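You operate a simulated robot arm through the tools that you are given. There is no shell and no other tool. Be economical: measure what you need, move in short steps, check, and stop when the job is done.

Carry out the task below with a simulated robot arm. There is one attempt and no reset: what you move stays moved.

TASK
Push the retained drawer shut.
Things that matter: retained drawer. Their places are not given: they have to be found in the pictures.

It is judged by the outcome, as a careful person would: the job done as asked, and still so three seconds after it is handed in. It fails if anything else is knocked over, pushed out of place, dropped, spilled or broken.

THE ROBOT
A 6-joint arm with a two-finger parallel gripper, fixed in place. Base frame: the origin is at the foot of the arm, x ahead of it, y to its left, z up. Lengths are in mm, angles in degrees, forces in N, time in s.
Its first joint turns from -66.0 to 66.0 degrees. Payload 2.9 kg.
Tool frame: the origin (TCP) lies between the finger pads and is the grasp point; the fingertips stand 30 mm ahead of it; z points along the fingers, y is the line along which they close. The gripper opens to 110 mm. The fingers are 20 mm wide and 10 mm thick; the gripper's body (48 by 112 mm) begins 55 mm behind the TCP.
Orientation is told as [roll, pitch, yaw] about the base's x, y, z axes, in that order, counted from this pose: with the fingers straight down and closing along the base's y, the tool's x points along the base's -x, its y along +y and its z along -z.

THE INTERFACE
- The arm moves only by the tool jog_arm. Its arguments are lists of equal length, an entry for each row: "rot": the turn, a rotation vector about the tool's x, y, z in degrees, a list of three; "slide": the shift along the tool's x, y, z in mm, a list of three; "jaw": the finger opening in mm, from 0 to 110. In form: {"rot": [[wx, wy, wz], ...], "slide": [[dx, dy, dz], ...], "jaw": [jaw, ...]}. A call has 1 to 10 rows; each row is the pose to reach, as a shift and turn from the pose commanded when the call began, along the tool's axes at that moment. A row lasts 0.2 s, in which the tool goes at most 50 mm and 8.6 degrees; a call with a longer step from one row to the next is refused whole, and so is a gripper value outside its range. A pose out of reach is approached as far as the arm can. The call stops where the force on the tool passes 40 N (or 10 N more than at its start, if that is more) or the arm is blocked; 0.2 s more then pass. The fingers move at their own pace (about 108 mm/s each) and stop on an object; they squeeze with about 32 N. The grip force told is the motor's: it shows also when the fingers shut on nothing. Time passes only in rows, and 0.2 s behind the last, so rows that repeat a pose let the fingers close. It gives the time, the measured TCP pose, the force on the tool (base axes), the opening and the grip force at its end, in the units of the frame above (readings bear some noise), and new pictures: "show" is both (left out), scene, wrist or none.
- Cameras (640 x 400 px; columns grow to the right, rows downward): "scene" is fixed at [63.4, 433.8, 1368.4]; the picture's right is [-0.85, -0.53, 0.00], its down [-0.38, 0.60, -0.70] and it looks along [0.37, -0.59, -0.72] (base axes); focal length 329 px, centre (320, 200). "wrist" rides on the gripper at [-36, 0, -57] in the tool frame; the picture's right is [0.00, -1.00, 0.00], its down [0.97, 0.00, -0.24] and it looks along [0.24, 0.00, 0.97] (tool axes); focal length 218 px, centre (320, 200).
- probe_pixels(camera, pixels): for up to 12 pixels [column, row] of the newest picture of that camera ("zoom" is the newest enlarged one), the place [x, y, z] in the base frame of the surface seen there, good to about 2 mm. No time passes.
- zoom(camera, box): a new picture of the part [left, top, right, bottom] of that camera's present view, enlarged. No time passes.
- sign_off(): hands the job in; it is judged then, once.

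Work in short steps. Measure before you move; look again where a grasp or a placing could have gone wrong, and mend it. You have 60 turns and 120 pictures in all, the two below and enlarged ones among them. Open the gripper and draw the arm clear of the work before you hand the job in, unless the task says otherwise; then end with one line.

The tools are called after ">>>" by a JSON object that holds its "name" and its "arguments". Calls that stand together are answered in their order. jog_arm: Moves the arm, as the interface text tells. Its arguments: {"type":"object","properties":{"rot":{"type":"array"},"slide":{"type":"array"},"jaw":{"type":"array"},"show":{"type":"string","enum":["both","scene","wrist","none"]}},"required":["rot","slide","jaw"]} The other tools are called the same way: probe_pixels (camera, pixels) gives the place of the surface under pixels of a picture; zoom (camera, box) takes an enlarged picture of a part of a camera's view; sign_off () hands the job in.

At the start:

```text
time_s: 0.0
tool_pos: [412.7, -59.2, 967.5]
orientation: [0.1, 0.0, -0.1]
wrist_force: [-0.6, 1.0, -0.1]
grip_width: 109.9
grip_force: 0.1
```

scene: 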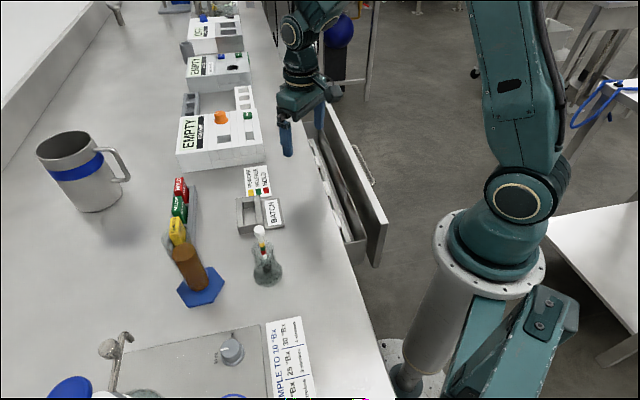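
wrist: 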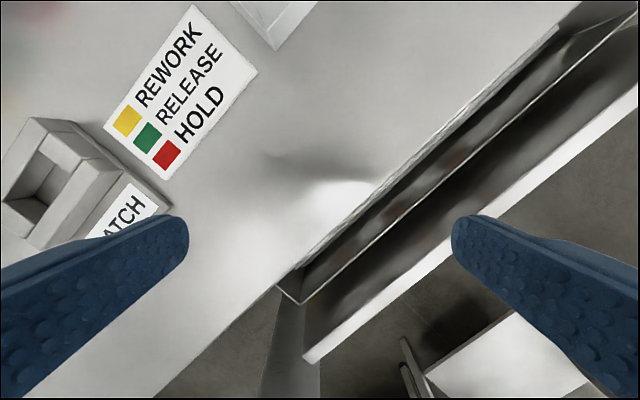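

The drawer under the bench edge is open, at about scene pixels (310-390, 100-270). I'll zoom in and probe its front.

>>> {"name": "zoom", "arguments": {"camera": "scene", "box": [260, 80, 420, 280]}}

>>> {"name": "probe_pixels", "arguments": {"camera": "scene", "pixels": [[327, 106], [386, 222], [374, 264], [360, 170], [357, 240], [340, 250], [350, 275], [300, 170], [372, 183], [330, 200], [345, 155], [373, 205]]}}

>>> {"name": "probe_pixels", "arguments": {"camera": "wrist", "pixels": [[310, 358], [400, 290], [500, 208], [600, 125], [290, 290], [400, 190], [400, 250], [540, 50], [400, 350], [380, 160], [240, 320], [420, 225]]}}

```text
2.00 times, centred on (340, 180) of scene
```

zoom: 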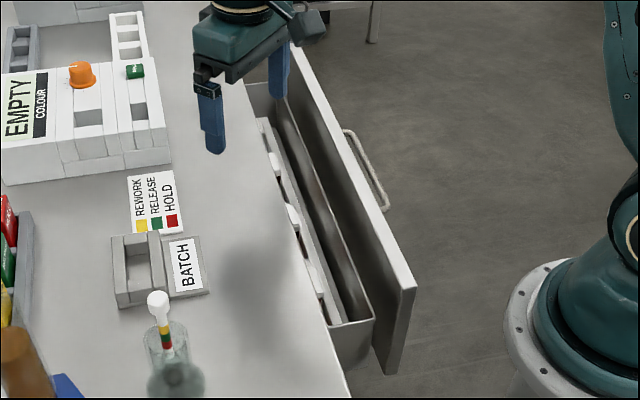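

```text
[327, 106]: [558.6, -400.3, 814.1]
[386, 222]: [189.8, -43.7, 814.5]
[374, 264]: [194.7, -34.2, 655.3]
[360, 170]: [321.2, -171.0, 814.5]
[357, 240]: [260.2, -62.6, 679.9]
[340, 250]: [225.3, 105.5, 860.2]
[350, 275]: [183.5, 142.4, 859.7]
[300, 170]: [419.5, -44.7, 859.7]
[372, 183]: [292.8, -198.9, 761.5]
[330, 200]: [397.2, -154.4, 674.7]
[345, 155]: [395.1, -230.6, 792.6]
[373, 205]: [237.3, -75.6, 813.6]
```

```text
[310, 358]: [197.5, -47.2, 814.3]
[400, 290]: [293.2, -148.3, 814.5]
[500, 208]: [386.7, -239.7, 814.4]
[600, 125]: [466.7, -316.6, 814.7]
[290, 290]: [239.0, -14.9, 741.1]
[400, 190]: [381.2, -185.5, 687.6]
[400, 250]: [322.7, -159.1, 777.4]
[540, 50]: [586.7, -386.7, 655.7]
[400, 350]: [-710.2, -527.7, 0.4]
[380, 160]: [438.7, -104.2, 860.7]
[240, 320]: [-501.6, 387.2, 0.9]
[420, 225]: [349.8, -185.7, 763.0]
```

The drawer front's top edge runs (190,-44) to (558,-400) at z≈814, the bench top is at z≈860, and the handle is at z≈761. The front has to move along about (0.695, 0.718). I'll move high to the outside of the front, opposite its centre, turn the tool to face it and close the jaw.

>>> {"name": "jog_arm", "arguments": {"rot": [[0, 0, -7.6], [0, 0, -15.3], [0, 0, -23], [0, 0, -30.6], [0, 0, -38.3], [0, 0, -46], [0, 0, -46]], "slide": [[13.7, -34.2, 0], [27.3, -68.3, 0], [41, -102.5, 0], [54.7, -136.7, 0], [68.3, -170.8, 0], [82, -205, 0], [82, -205, 0]], "jaw": [90, 70, 50, 30, 10, 0, 0]}}

```text
time_s: 1.6
tool_pos: [330.5, -262.7, 969.4]
orientation: [0.0, 0.0, 46.1]
wrist_force: [-0.9, -0.5, -0.2]
grip_width: 0.0
grip_force: 31.8
```

scene: 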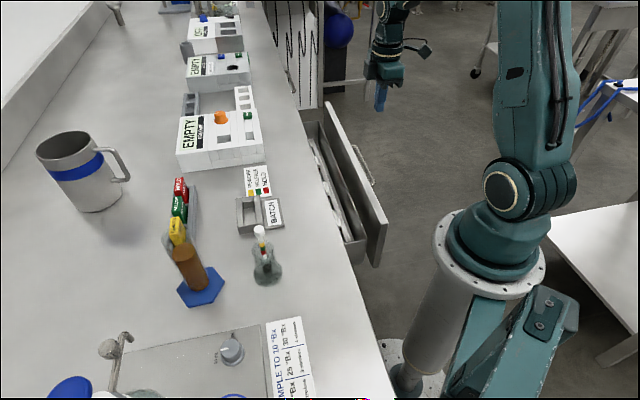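
wrist: 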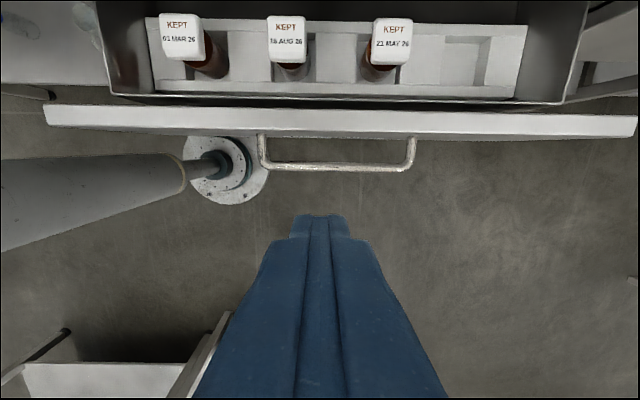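

The tool now faces the drawer front squarely. The drawer holds three "KEPT" bottles, so I'll check their cap heights, the front face, the handle and the bench edge.

>>> {"name": "probe_pixels", "arguments": {"camera": "wrist", "pixels": [[285, 22], [180, 20], [392, 28], [320, 134], [320, 110], [340, 167], [50, 120], [630, 130], [500, 60], [620, 50], [60, 60], [320, 4]]}}

>>> {"name": "zoom", "arguments": {"camera": "scene", "box": [260, 80, 420, 280]}}

>>> {"name": "probe_pixels", "arguments": {"camera": "scene", "pixels": [[308, 155], [325, 200], [340, 235], [318, 150], [322, 175], [345, 245]]}}

```text
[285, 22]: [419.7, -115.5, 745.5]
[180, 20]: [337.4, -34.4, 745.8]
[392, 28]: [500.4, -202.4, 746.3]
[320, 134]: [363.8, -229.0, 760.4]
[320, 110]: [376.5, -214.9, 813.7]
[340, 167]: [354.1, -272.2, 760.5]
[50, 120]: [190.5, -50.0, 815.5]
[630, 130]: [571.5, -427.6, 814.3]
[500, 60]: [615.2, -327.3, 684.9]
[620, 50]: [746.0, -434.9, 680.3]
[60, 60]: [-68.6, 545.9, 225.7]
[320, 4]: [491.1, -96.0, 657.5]
```

```text
2.00 times, centred on (340, 180) of scene
```

zoom: 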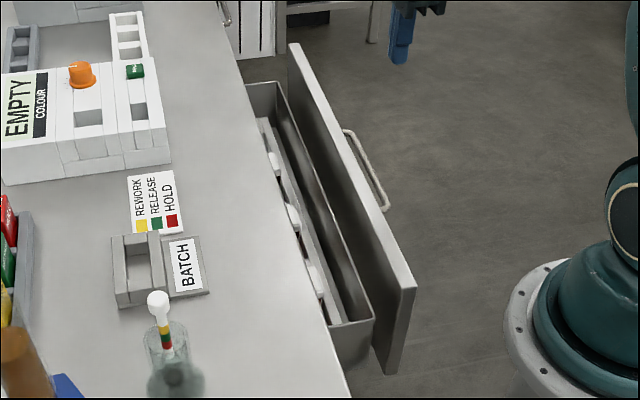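

```text
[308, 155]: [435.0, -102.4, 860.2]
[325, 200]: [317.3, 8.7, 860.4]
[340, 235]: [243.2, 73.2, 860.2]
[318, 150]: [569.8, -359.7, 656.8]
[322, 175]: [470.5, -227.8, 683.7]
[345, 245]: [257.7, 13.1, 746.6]
```

Cap tops are at z≈745, well under the bench. The outer face is about 47 mm ahead of the TCP, and the top of the handle is at z≈760. I'll tilt the tool back 25° so the fingertips lead, and descend to TCP z≈816, above the handle and below the top edge of the front.

>>> {"name": "jog_arm", "arguments": {"rot": [[0, -6, 0], [0, -12, 0], [0, -18, 0], [0, -25, 0], [0, -25, 0], [0, -25, 0]], "slide": [[0, -4, 25], [0, -8, 55], [0, -12, 90], [0, -12, 125], [0, -12, 153], [0, -12, 153]], "jaw": [0, 0, 0, 0, 0, 0]}}

```text
time_s: 3.0
tool_pos: [338.1, -272.2, 816.8]
orientation: [0.0, -25.1, 45.9]
wrist_force: [0.4, 0.5, -0.2]
grip_width: 0.0
grip_force: 32.1
```

scene: 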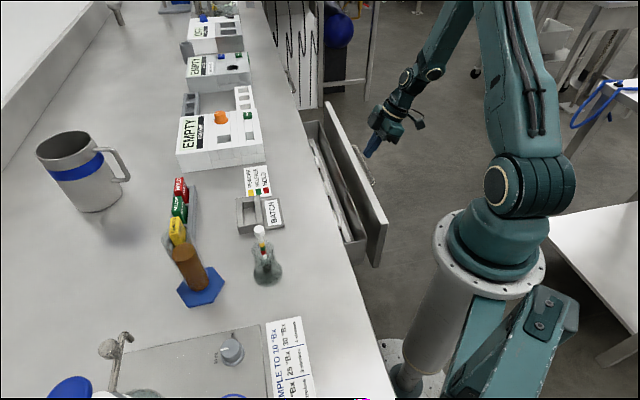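
wrist: 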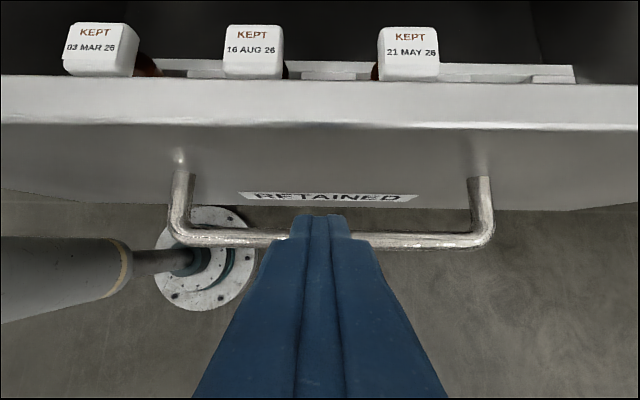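

It's lined up above the handle and labelled "RETAINED". Now I'll ease forward slowly along the closing direction until it touches.

>>> {"name": "jog_arm", "arguments": {"rot": [[0, 0, 0], [0, 0, 0], [0, 0, 0], [0, 0, 0], [0, 0, 0], [0, 0, 0], [0, 0, 0], [0, 0, 0], [0, 0, 0], [0, 0, 0]], "slide": [[-5.4, 0, 2.5], [-10.9, 0, 5.1], [-15.4, 0, 7.2], [-18.1, 0, 8.5], [-20.8, 0, 9.7], [-23.6, 0, 11], [-27.2, 0, 12.7], [-30.8, 0, 14.4], [-34.4, 0, 16.1], [-38.1, 0, 17.8]], "jaw": [0, 0, 0, 0, 0, 0, 0, 0, 0, 0]}}

```text
time_s: 5.2
tool_pos: [368.6, -240.7, 815.5]
orientation: [0.0, -25.0, 46.1]
wrist_force: [-1.0, -1.0, 0.3]
grip_width: 0.1
grip_force: 31.8
```

scene: 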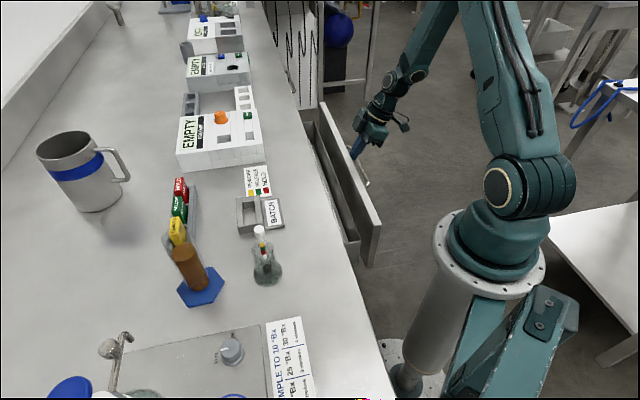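
wrist: 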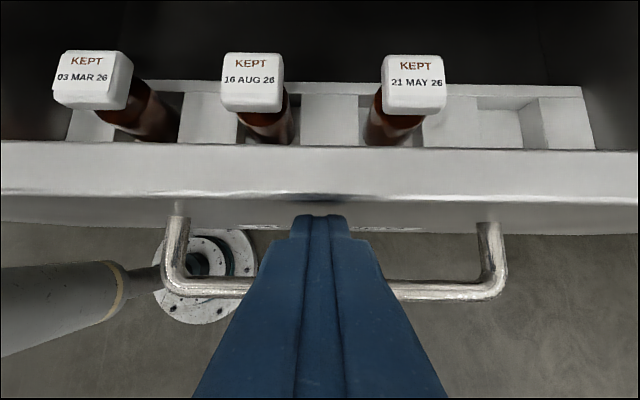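

The drawer moves easily (force about 1.4 N) and the bottles are upright. I'll keep pushing gently, 50 mm more.

>>> {"name": "jog_arm", "arguments": {"rot": [[0, 0, 0], [0, 0, 0], [0, 0, 0], [0, 0, 0], [0, 0, 0], [0, 0, 0], [0, 0, 0], [0, 0, 0], [0, 0, 0], [0, 0, 0]], "slide": [[-3.6, 0, 1.7], [-8.2, 0, 3.8], [-12.7, 0, 5.9], [-17.2, 0, 8], [-21.7, 0, 10.1], [-26.3, 0, 12.3], [-30.8, 0, 14.4], [-35.3, 0, 16.5], [-39.9, 0, 18.6], [-43.5, 0, 20.3]], "jaw": [0, 0, 0, 0, 0, 0, 0, 0, 0, 0]}}

```text
time_s: 7.4
tool_pos: [402.4, -206.0, 815.6]
orientation: [0.0, -25.0, 46.0]
wrist_force: [-0.5, 0.9, 0.0]
grip_width: 0.2
grip_force: 32.1
```

scene: 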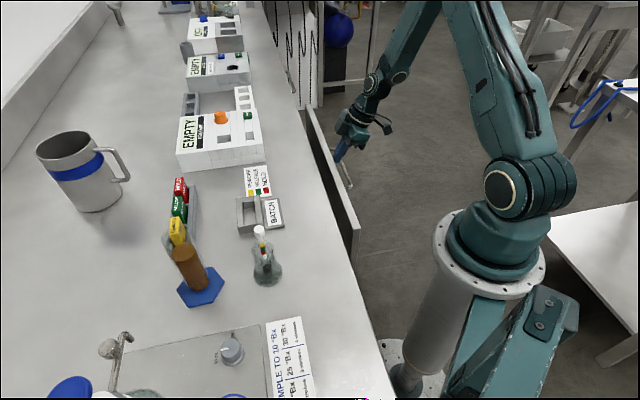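
wrist: 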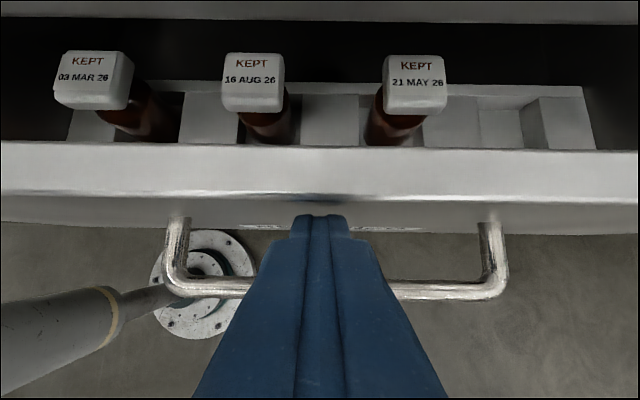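

That moved smoothly. I'll measure the gap left between the front and the bench.

>>> {"name": "probe_pixels", "arguments": {"camera": "wrist", "pixels": [[320, 10], [320, 21], [320, 5], [320, 152], [320, 190], [500, 20]]}}

>>> {"name": "zoom", "arguments": {"camera": "wrist", "box": [160, 0, 480, 200]}}

```text
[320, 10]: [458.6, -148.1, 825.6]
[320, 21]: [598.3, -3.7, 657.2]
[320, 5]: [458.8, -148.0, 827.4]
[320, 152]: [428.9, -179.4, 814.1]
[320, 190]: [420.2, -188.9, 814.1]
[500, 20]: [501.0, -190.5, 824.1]
```

```text
2.00 times, centred on (320, 100) of wrist
```

zoom: 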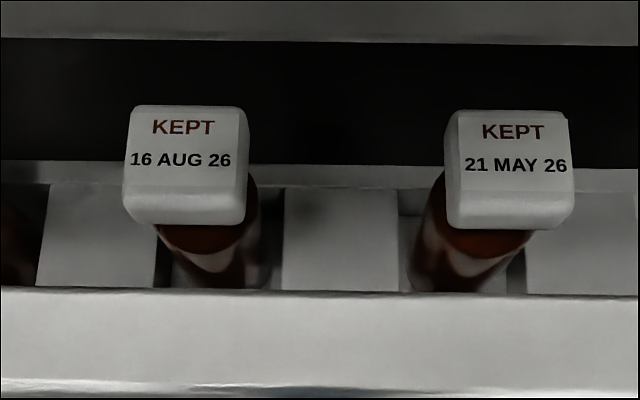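

The bench fascia is at n≈212 and the inner side of the front is at n≈169, so about 43 mm remain. I'll push 36 mm, slowing down.

>>> {"name": "jog_arm", "arguments": {"rot": [[0, 0, 0], [0, 0, 0], [0, 0, 0], [0, 0, 0], [0, 0, 0], [0, 0, 0], [0, 0, 0], [0, 0, 0], [0, 0, 0], [0, 0, 0]], "slide": [[-3.6, 0, 1.7], [-7.2, 0, 3.4], [-10.9, 0, 5.1], [-14.5, 0, 6.8], [-18.1, 0, 8.5], [-21.7, 0, 10.1], [-25.4, 0, 11.8], [-28.1, 0, 13.1], [-30.8, 0, 14.4], [-32.6, 0, 15.2]], "jaw": [0, 0, 0, 0, 0, 0, 0, 0, 0, 0]}}

```text
time_s: 9.6
tool_pos: [425.7, -180.8, 814.9]
orientation: [-0.1, -25.0, 46.0]
wrist_force: [0.0, -0.6, -1.8]
grip_width: 0.1
grip_force: 32.1
```

scene: 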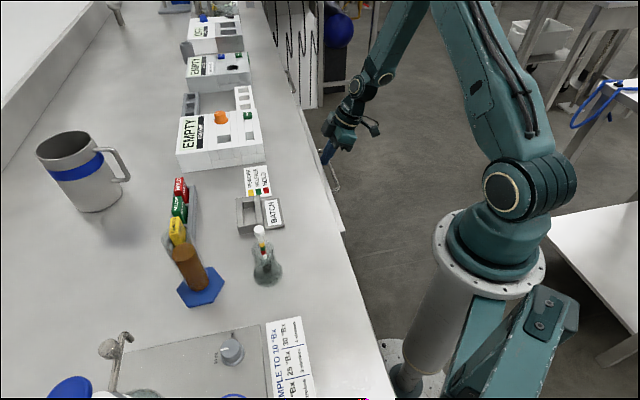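
wrist: 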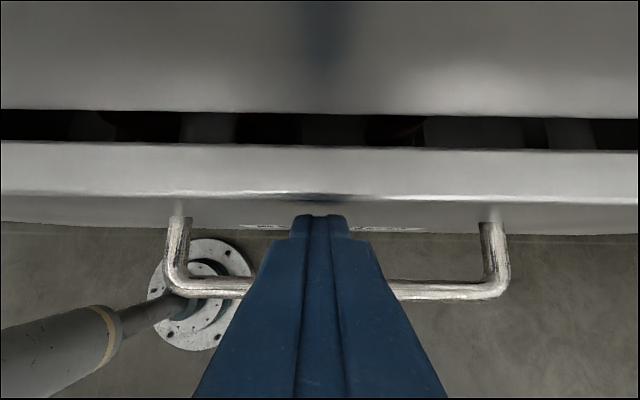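

About 7 mm of gap is left, seen at wrist rows 112–145. I'll push on in 2 mm steps until something resists.

>>> {"name": "jog_arm", "arguments": {"rot": [[0, 0, 0], [0, 0, 0], [0, 0, 0], [0, 0, 0], [0, 0, 0], [0, 0, 0]], "slide": [[-1.8, 0, 0.85], [-3.6, 0, 1.7], [-5.4, 0, 2.5], [-7.2, 0, 3.4], [-9.1, 0, 4.2], [-10.9, 0, 5.1]], "jaw": [0, 0, 0, 0, 0, 0]}}

```text
time_s: 11.0
tool_pos: [435.1, -170.9, 815.3]
orientation: [0.0, -25.0, 46.0]
wrist_force: [-1.0, -0.7, 0.4]
grip_width: 0.0
grip_force: 32.3
```

scene: 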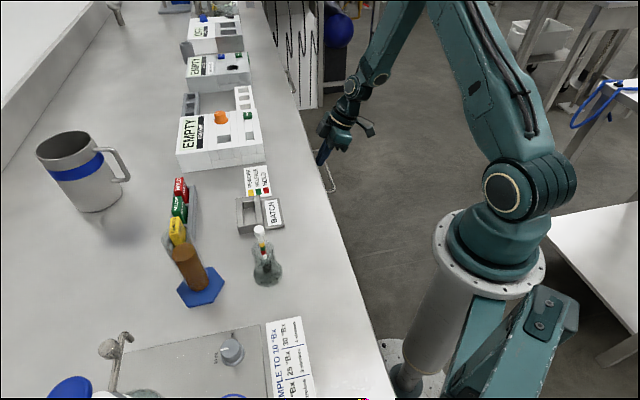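
wrist: 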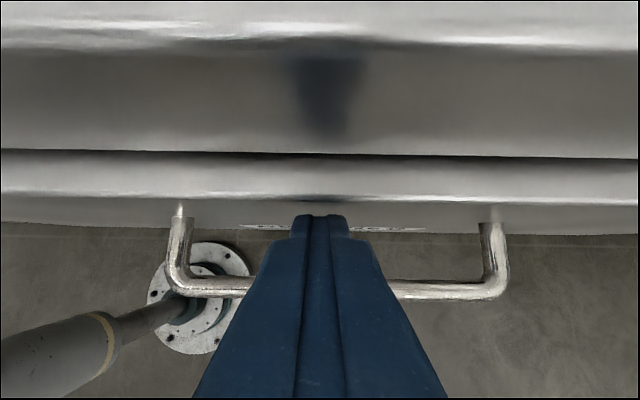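

No resistance yet; the front is passing under the fascia. I'll carry on in small steps.

>>> {"name": "jog_arm", "arguments": {"rot": [[0, 0, 0], [0, 0, 0], [0, 0, 0], [0, 0, 0], [0, 0, 0], [0, 0, 0], [0, 0, 0]], "slide": [[-1.4, 0, 0.63], [-2.7, 0, 1.27], [-4.1, 0, 1.9], [-5.4, 0, 2.5], [-6.8, 0, 3.2], [-8.2, 0, 3.8], [-9.5, 0, 4.4]], "jaw": [0, 0, 0, 0, 0, 0, 0]}}

```text
time_s: 12.6
tool_pos: [442.2, -164.3, 815.6]
orientation: [0.1, -25.0, 45.9]
wrist_force: [0.4, -0.4, 0.0]
grip_width: 0.2
grip_force: 31.5
```

scene: 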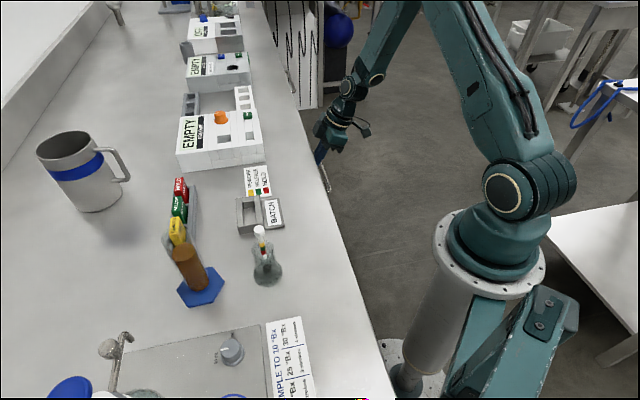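
wrist: 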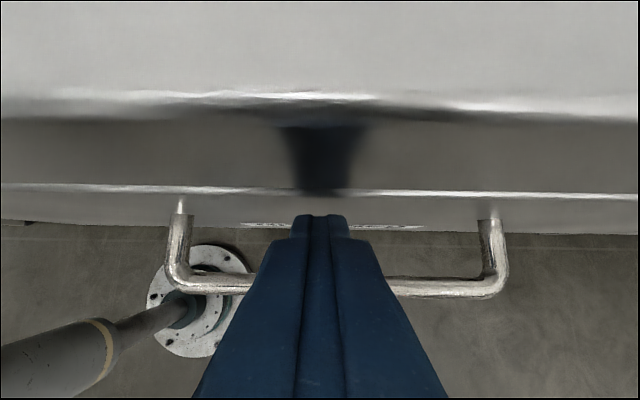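

The top of the front has vanished under the fascia, so it is near flush, but there is still no stop. I'll measure the flushness and push another 6 mm, watching the force.

>>> {"name": "probe_pixels", "arguments": {"camera": "wrist", "pixels": [[230, 150], [230, 180], [230, 196], [230, 210], [420, 150], [420, 205]]}}

>>> {"name": "jog_arm", "arguments": {"rot": [[0, 0, 0], [0, 0, 0], [0, 0, 0], [0, 0, 0], [0, 0, 0], [0, 0, 0]], "slide": [[-0.9, 0, 0.42], [-1.8, 0, 0.85], [-2.7, 0, 1.27], [-3.6, 0, 1.7], [-4.5, 0, 2.1], [-5.4, 0, 2.5]], "jaw": [0, 0, 0, 0, 0, 0]}}

```text
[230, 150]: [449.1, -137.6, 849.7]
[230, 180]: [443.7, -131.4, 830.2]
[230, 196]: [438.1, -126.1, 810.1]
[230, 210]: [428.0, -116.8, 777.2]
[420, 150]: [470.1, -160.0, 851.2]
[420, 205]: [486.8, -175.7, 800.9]
```

```text
time_s: 14.0
tool_pos: [444.4, -163.3, 816.0]
orientation: [0.1, -24.7, 45.6]
wrist_force: [-28.1, -21.6, 12.5]
grip_width: 0.0
grip_force: 32.3
```

scene: 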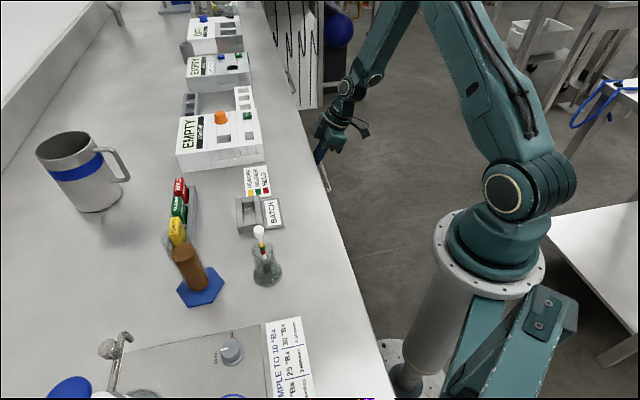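
wrist: 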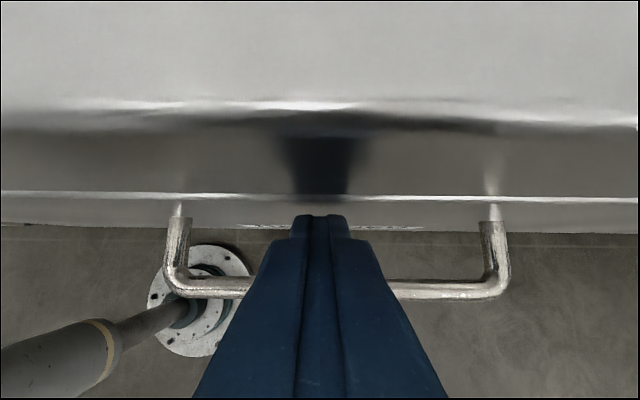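

Firm stop at about 37 N, with the front flush with the fascia (both at n≈214). I'll back off and look for any spring-back.

>>> {"name": "jog_arm", "arguments": {"rot": [[0, 0, 0], [0, 0, 0], [0, 0, 0], [0, 0, 0], [0, 0, 0], [0, 0, 0]], "slide": [[2, 0, -1], [10, 0, -4.7], [28, 0, -13], [56, 0, -26], [90, 0, -42], [90, 0, -42]], "jaw": [0, 0, 0, 0, 0, 0]}}

```text
time_s: 15.4
tool_pos: [374.9, -232.6, 816.8]
orientation: [0.0, -25.0, 46.0]
wrist_force: [0.3, -0.1, 0.7]
grip_width: 0.0
grip_force: 32.5
```

scene: 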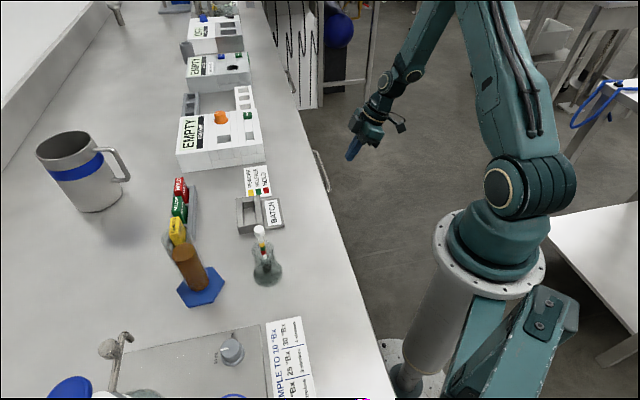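
wrist: 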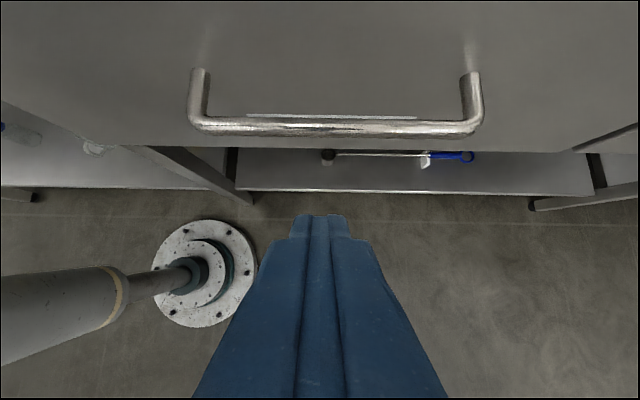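

The path is clear. I'll raise and open the gripper, staying away from the bench, then check the drawer front.

>>> {"name": "jog_arm", "arguments": {"rot": [[0, 0, 0], [0, 0, 0], [0, 0, 0], [0, 0, 0], [0, 0, 0], [0, 0, 0]], "slide": [[-10, 0, -20], [-20, 0, -42], [-30, 0, -75], [-42, 0, -110], [-52, 0, -145], [-52, 0, -145]], "jaw": [0, 10, 30, 50, 60, 60]}}

```text
time_s: 16.8
tool_pos: [367.2, -241.2, 968.6]
orientation: [0.0, -24.9, 46.0]
wrist_force: [-0.2, -0.7, 0.7]
grip_width: 59.7
grip_force: 0.0
```

scene: 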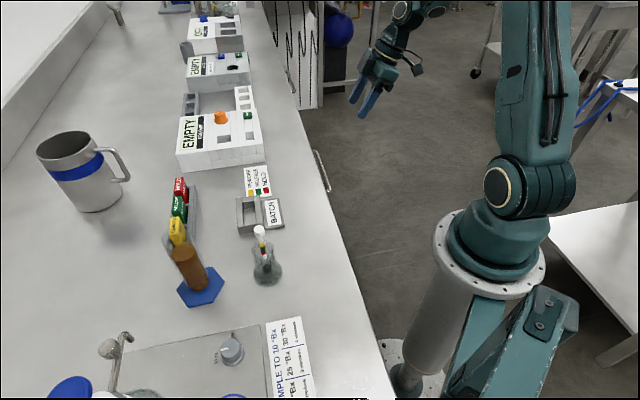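
wrist: 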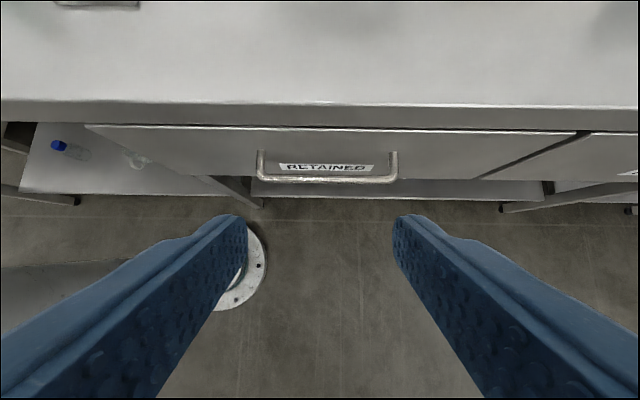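

The front looks closed. I'll compare its plane with the closed neighbouring drawer on the right.

>>> {"name": "zoom", "arguments": {"camera": "wrist", "box": [400, 80, 640, 230]}}

>>> {"name": "probe_pixels", "arguments": {"camera": "wrist", "pixels": [[150, 150], [220, 150], [440, 150], [530, 145], [610, 150], [620, 140], [320, 115], [320, 140], [600, 165], [500, 165]]}}

```text
2.67 times, centred on (520, 155) of wrist
```

zoom: 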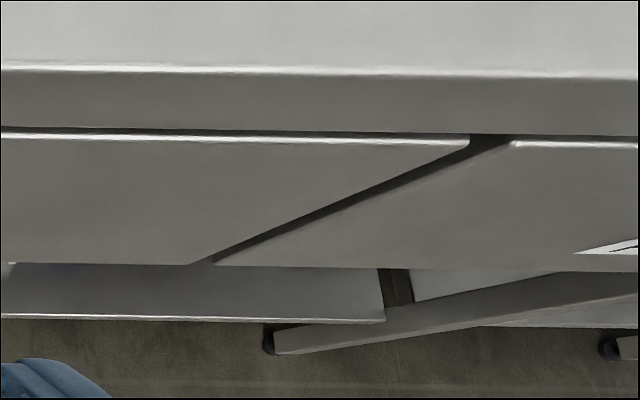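

```text
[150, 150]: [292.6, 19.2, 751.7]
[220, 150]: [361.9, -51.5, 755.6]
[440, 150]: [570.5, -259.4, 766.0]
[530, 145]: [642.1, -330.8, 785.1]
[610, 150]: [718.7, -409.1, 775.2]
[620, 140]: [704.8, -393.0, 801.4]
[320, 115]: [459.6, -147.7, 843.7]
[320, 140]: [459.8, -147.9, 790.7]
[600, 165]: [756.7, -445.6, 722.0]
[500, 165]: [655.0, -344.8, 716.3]
```

>>> {"name": "sign_off", "arguments": {}}

```text
The job is handed in.
```

The retained drawer is shut: it reached a firm stop, its front is flush with the bench and the drawer beside it to within about 2 mm, nothing else was disturbed, and the arm is clear with the gripper open.
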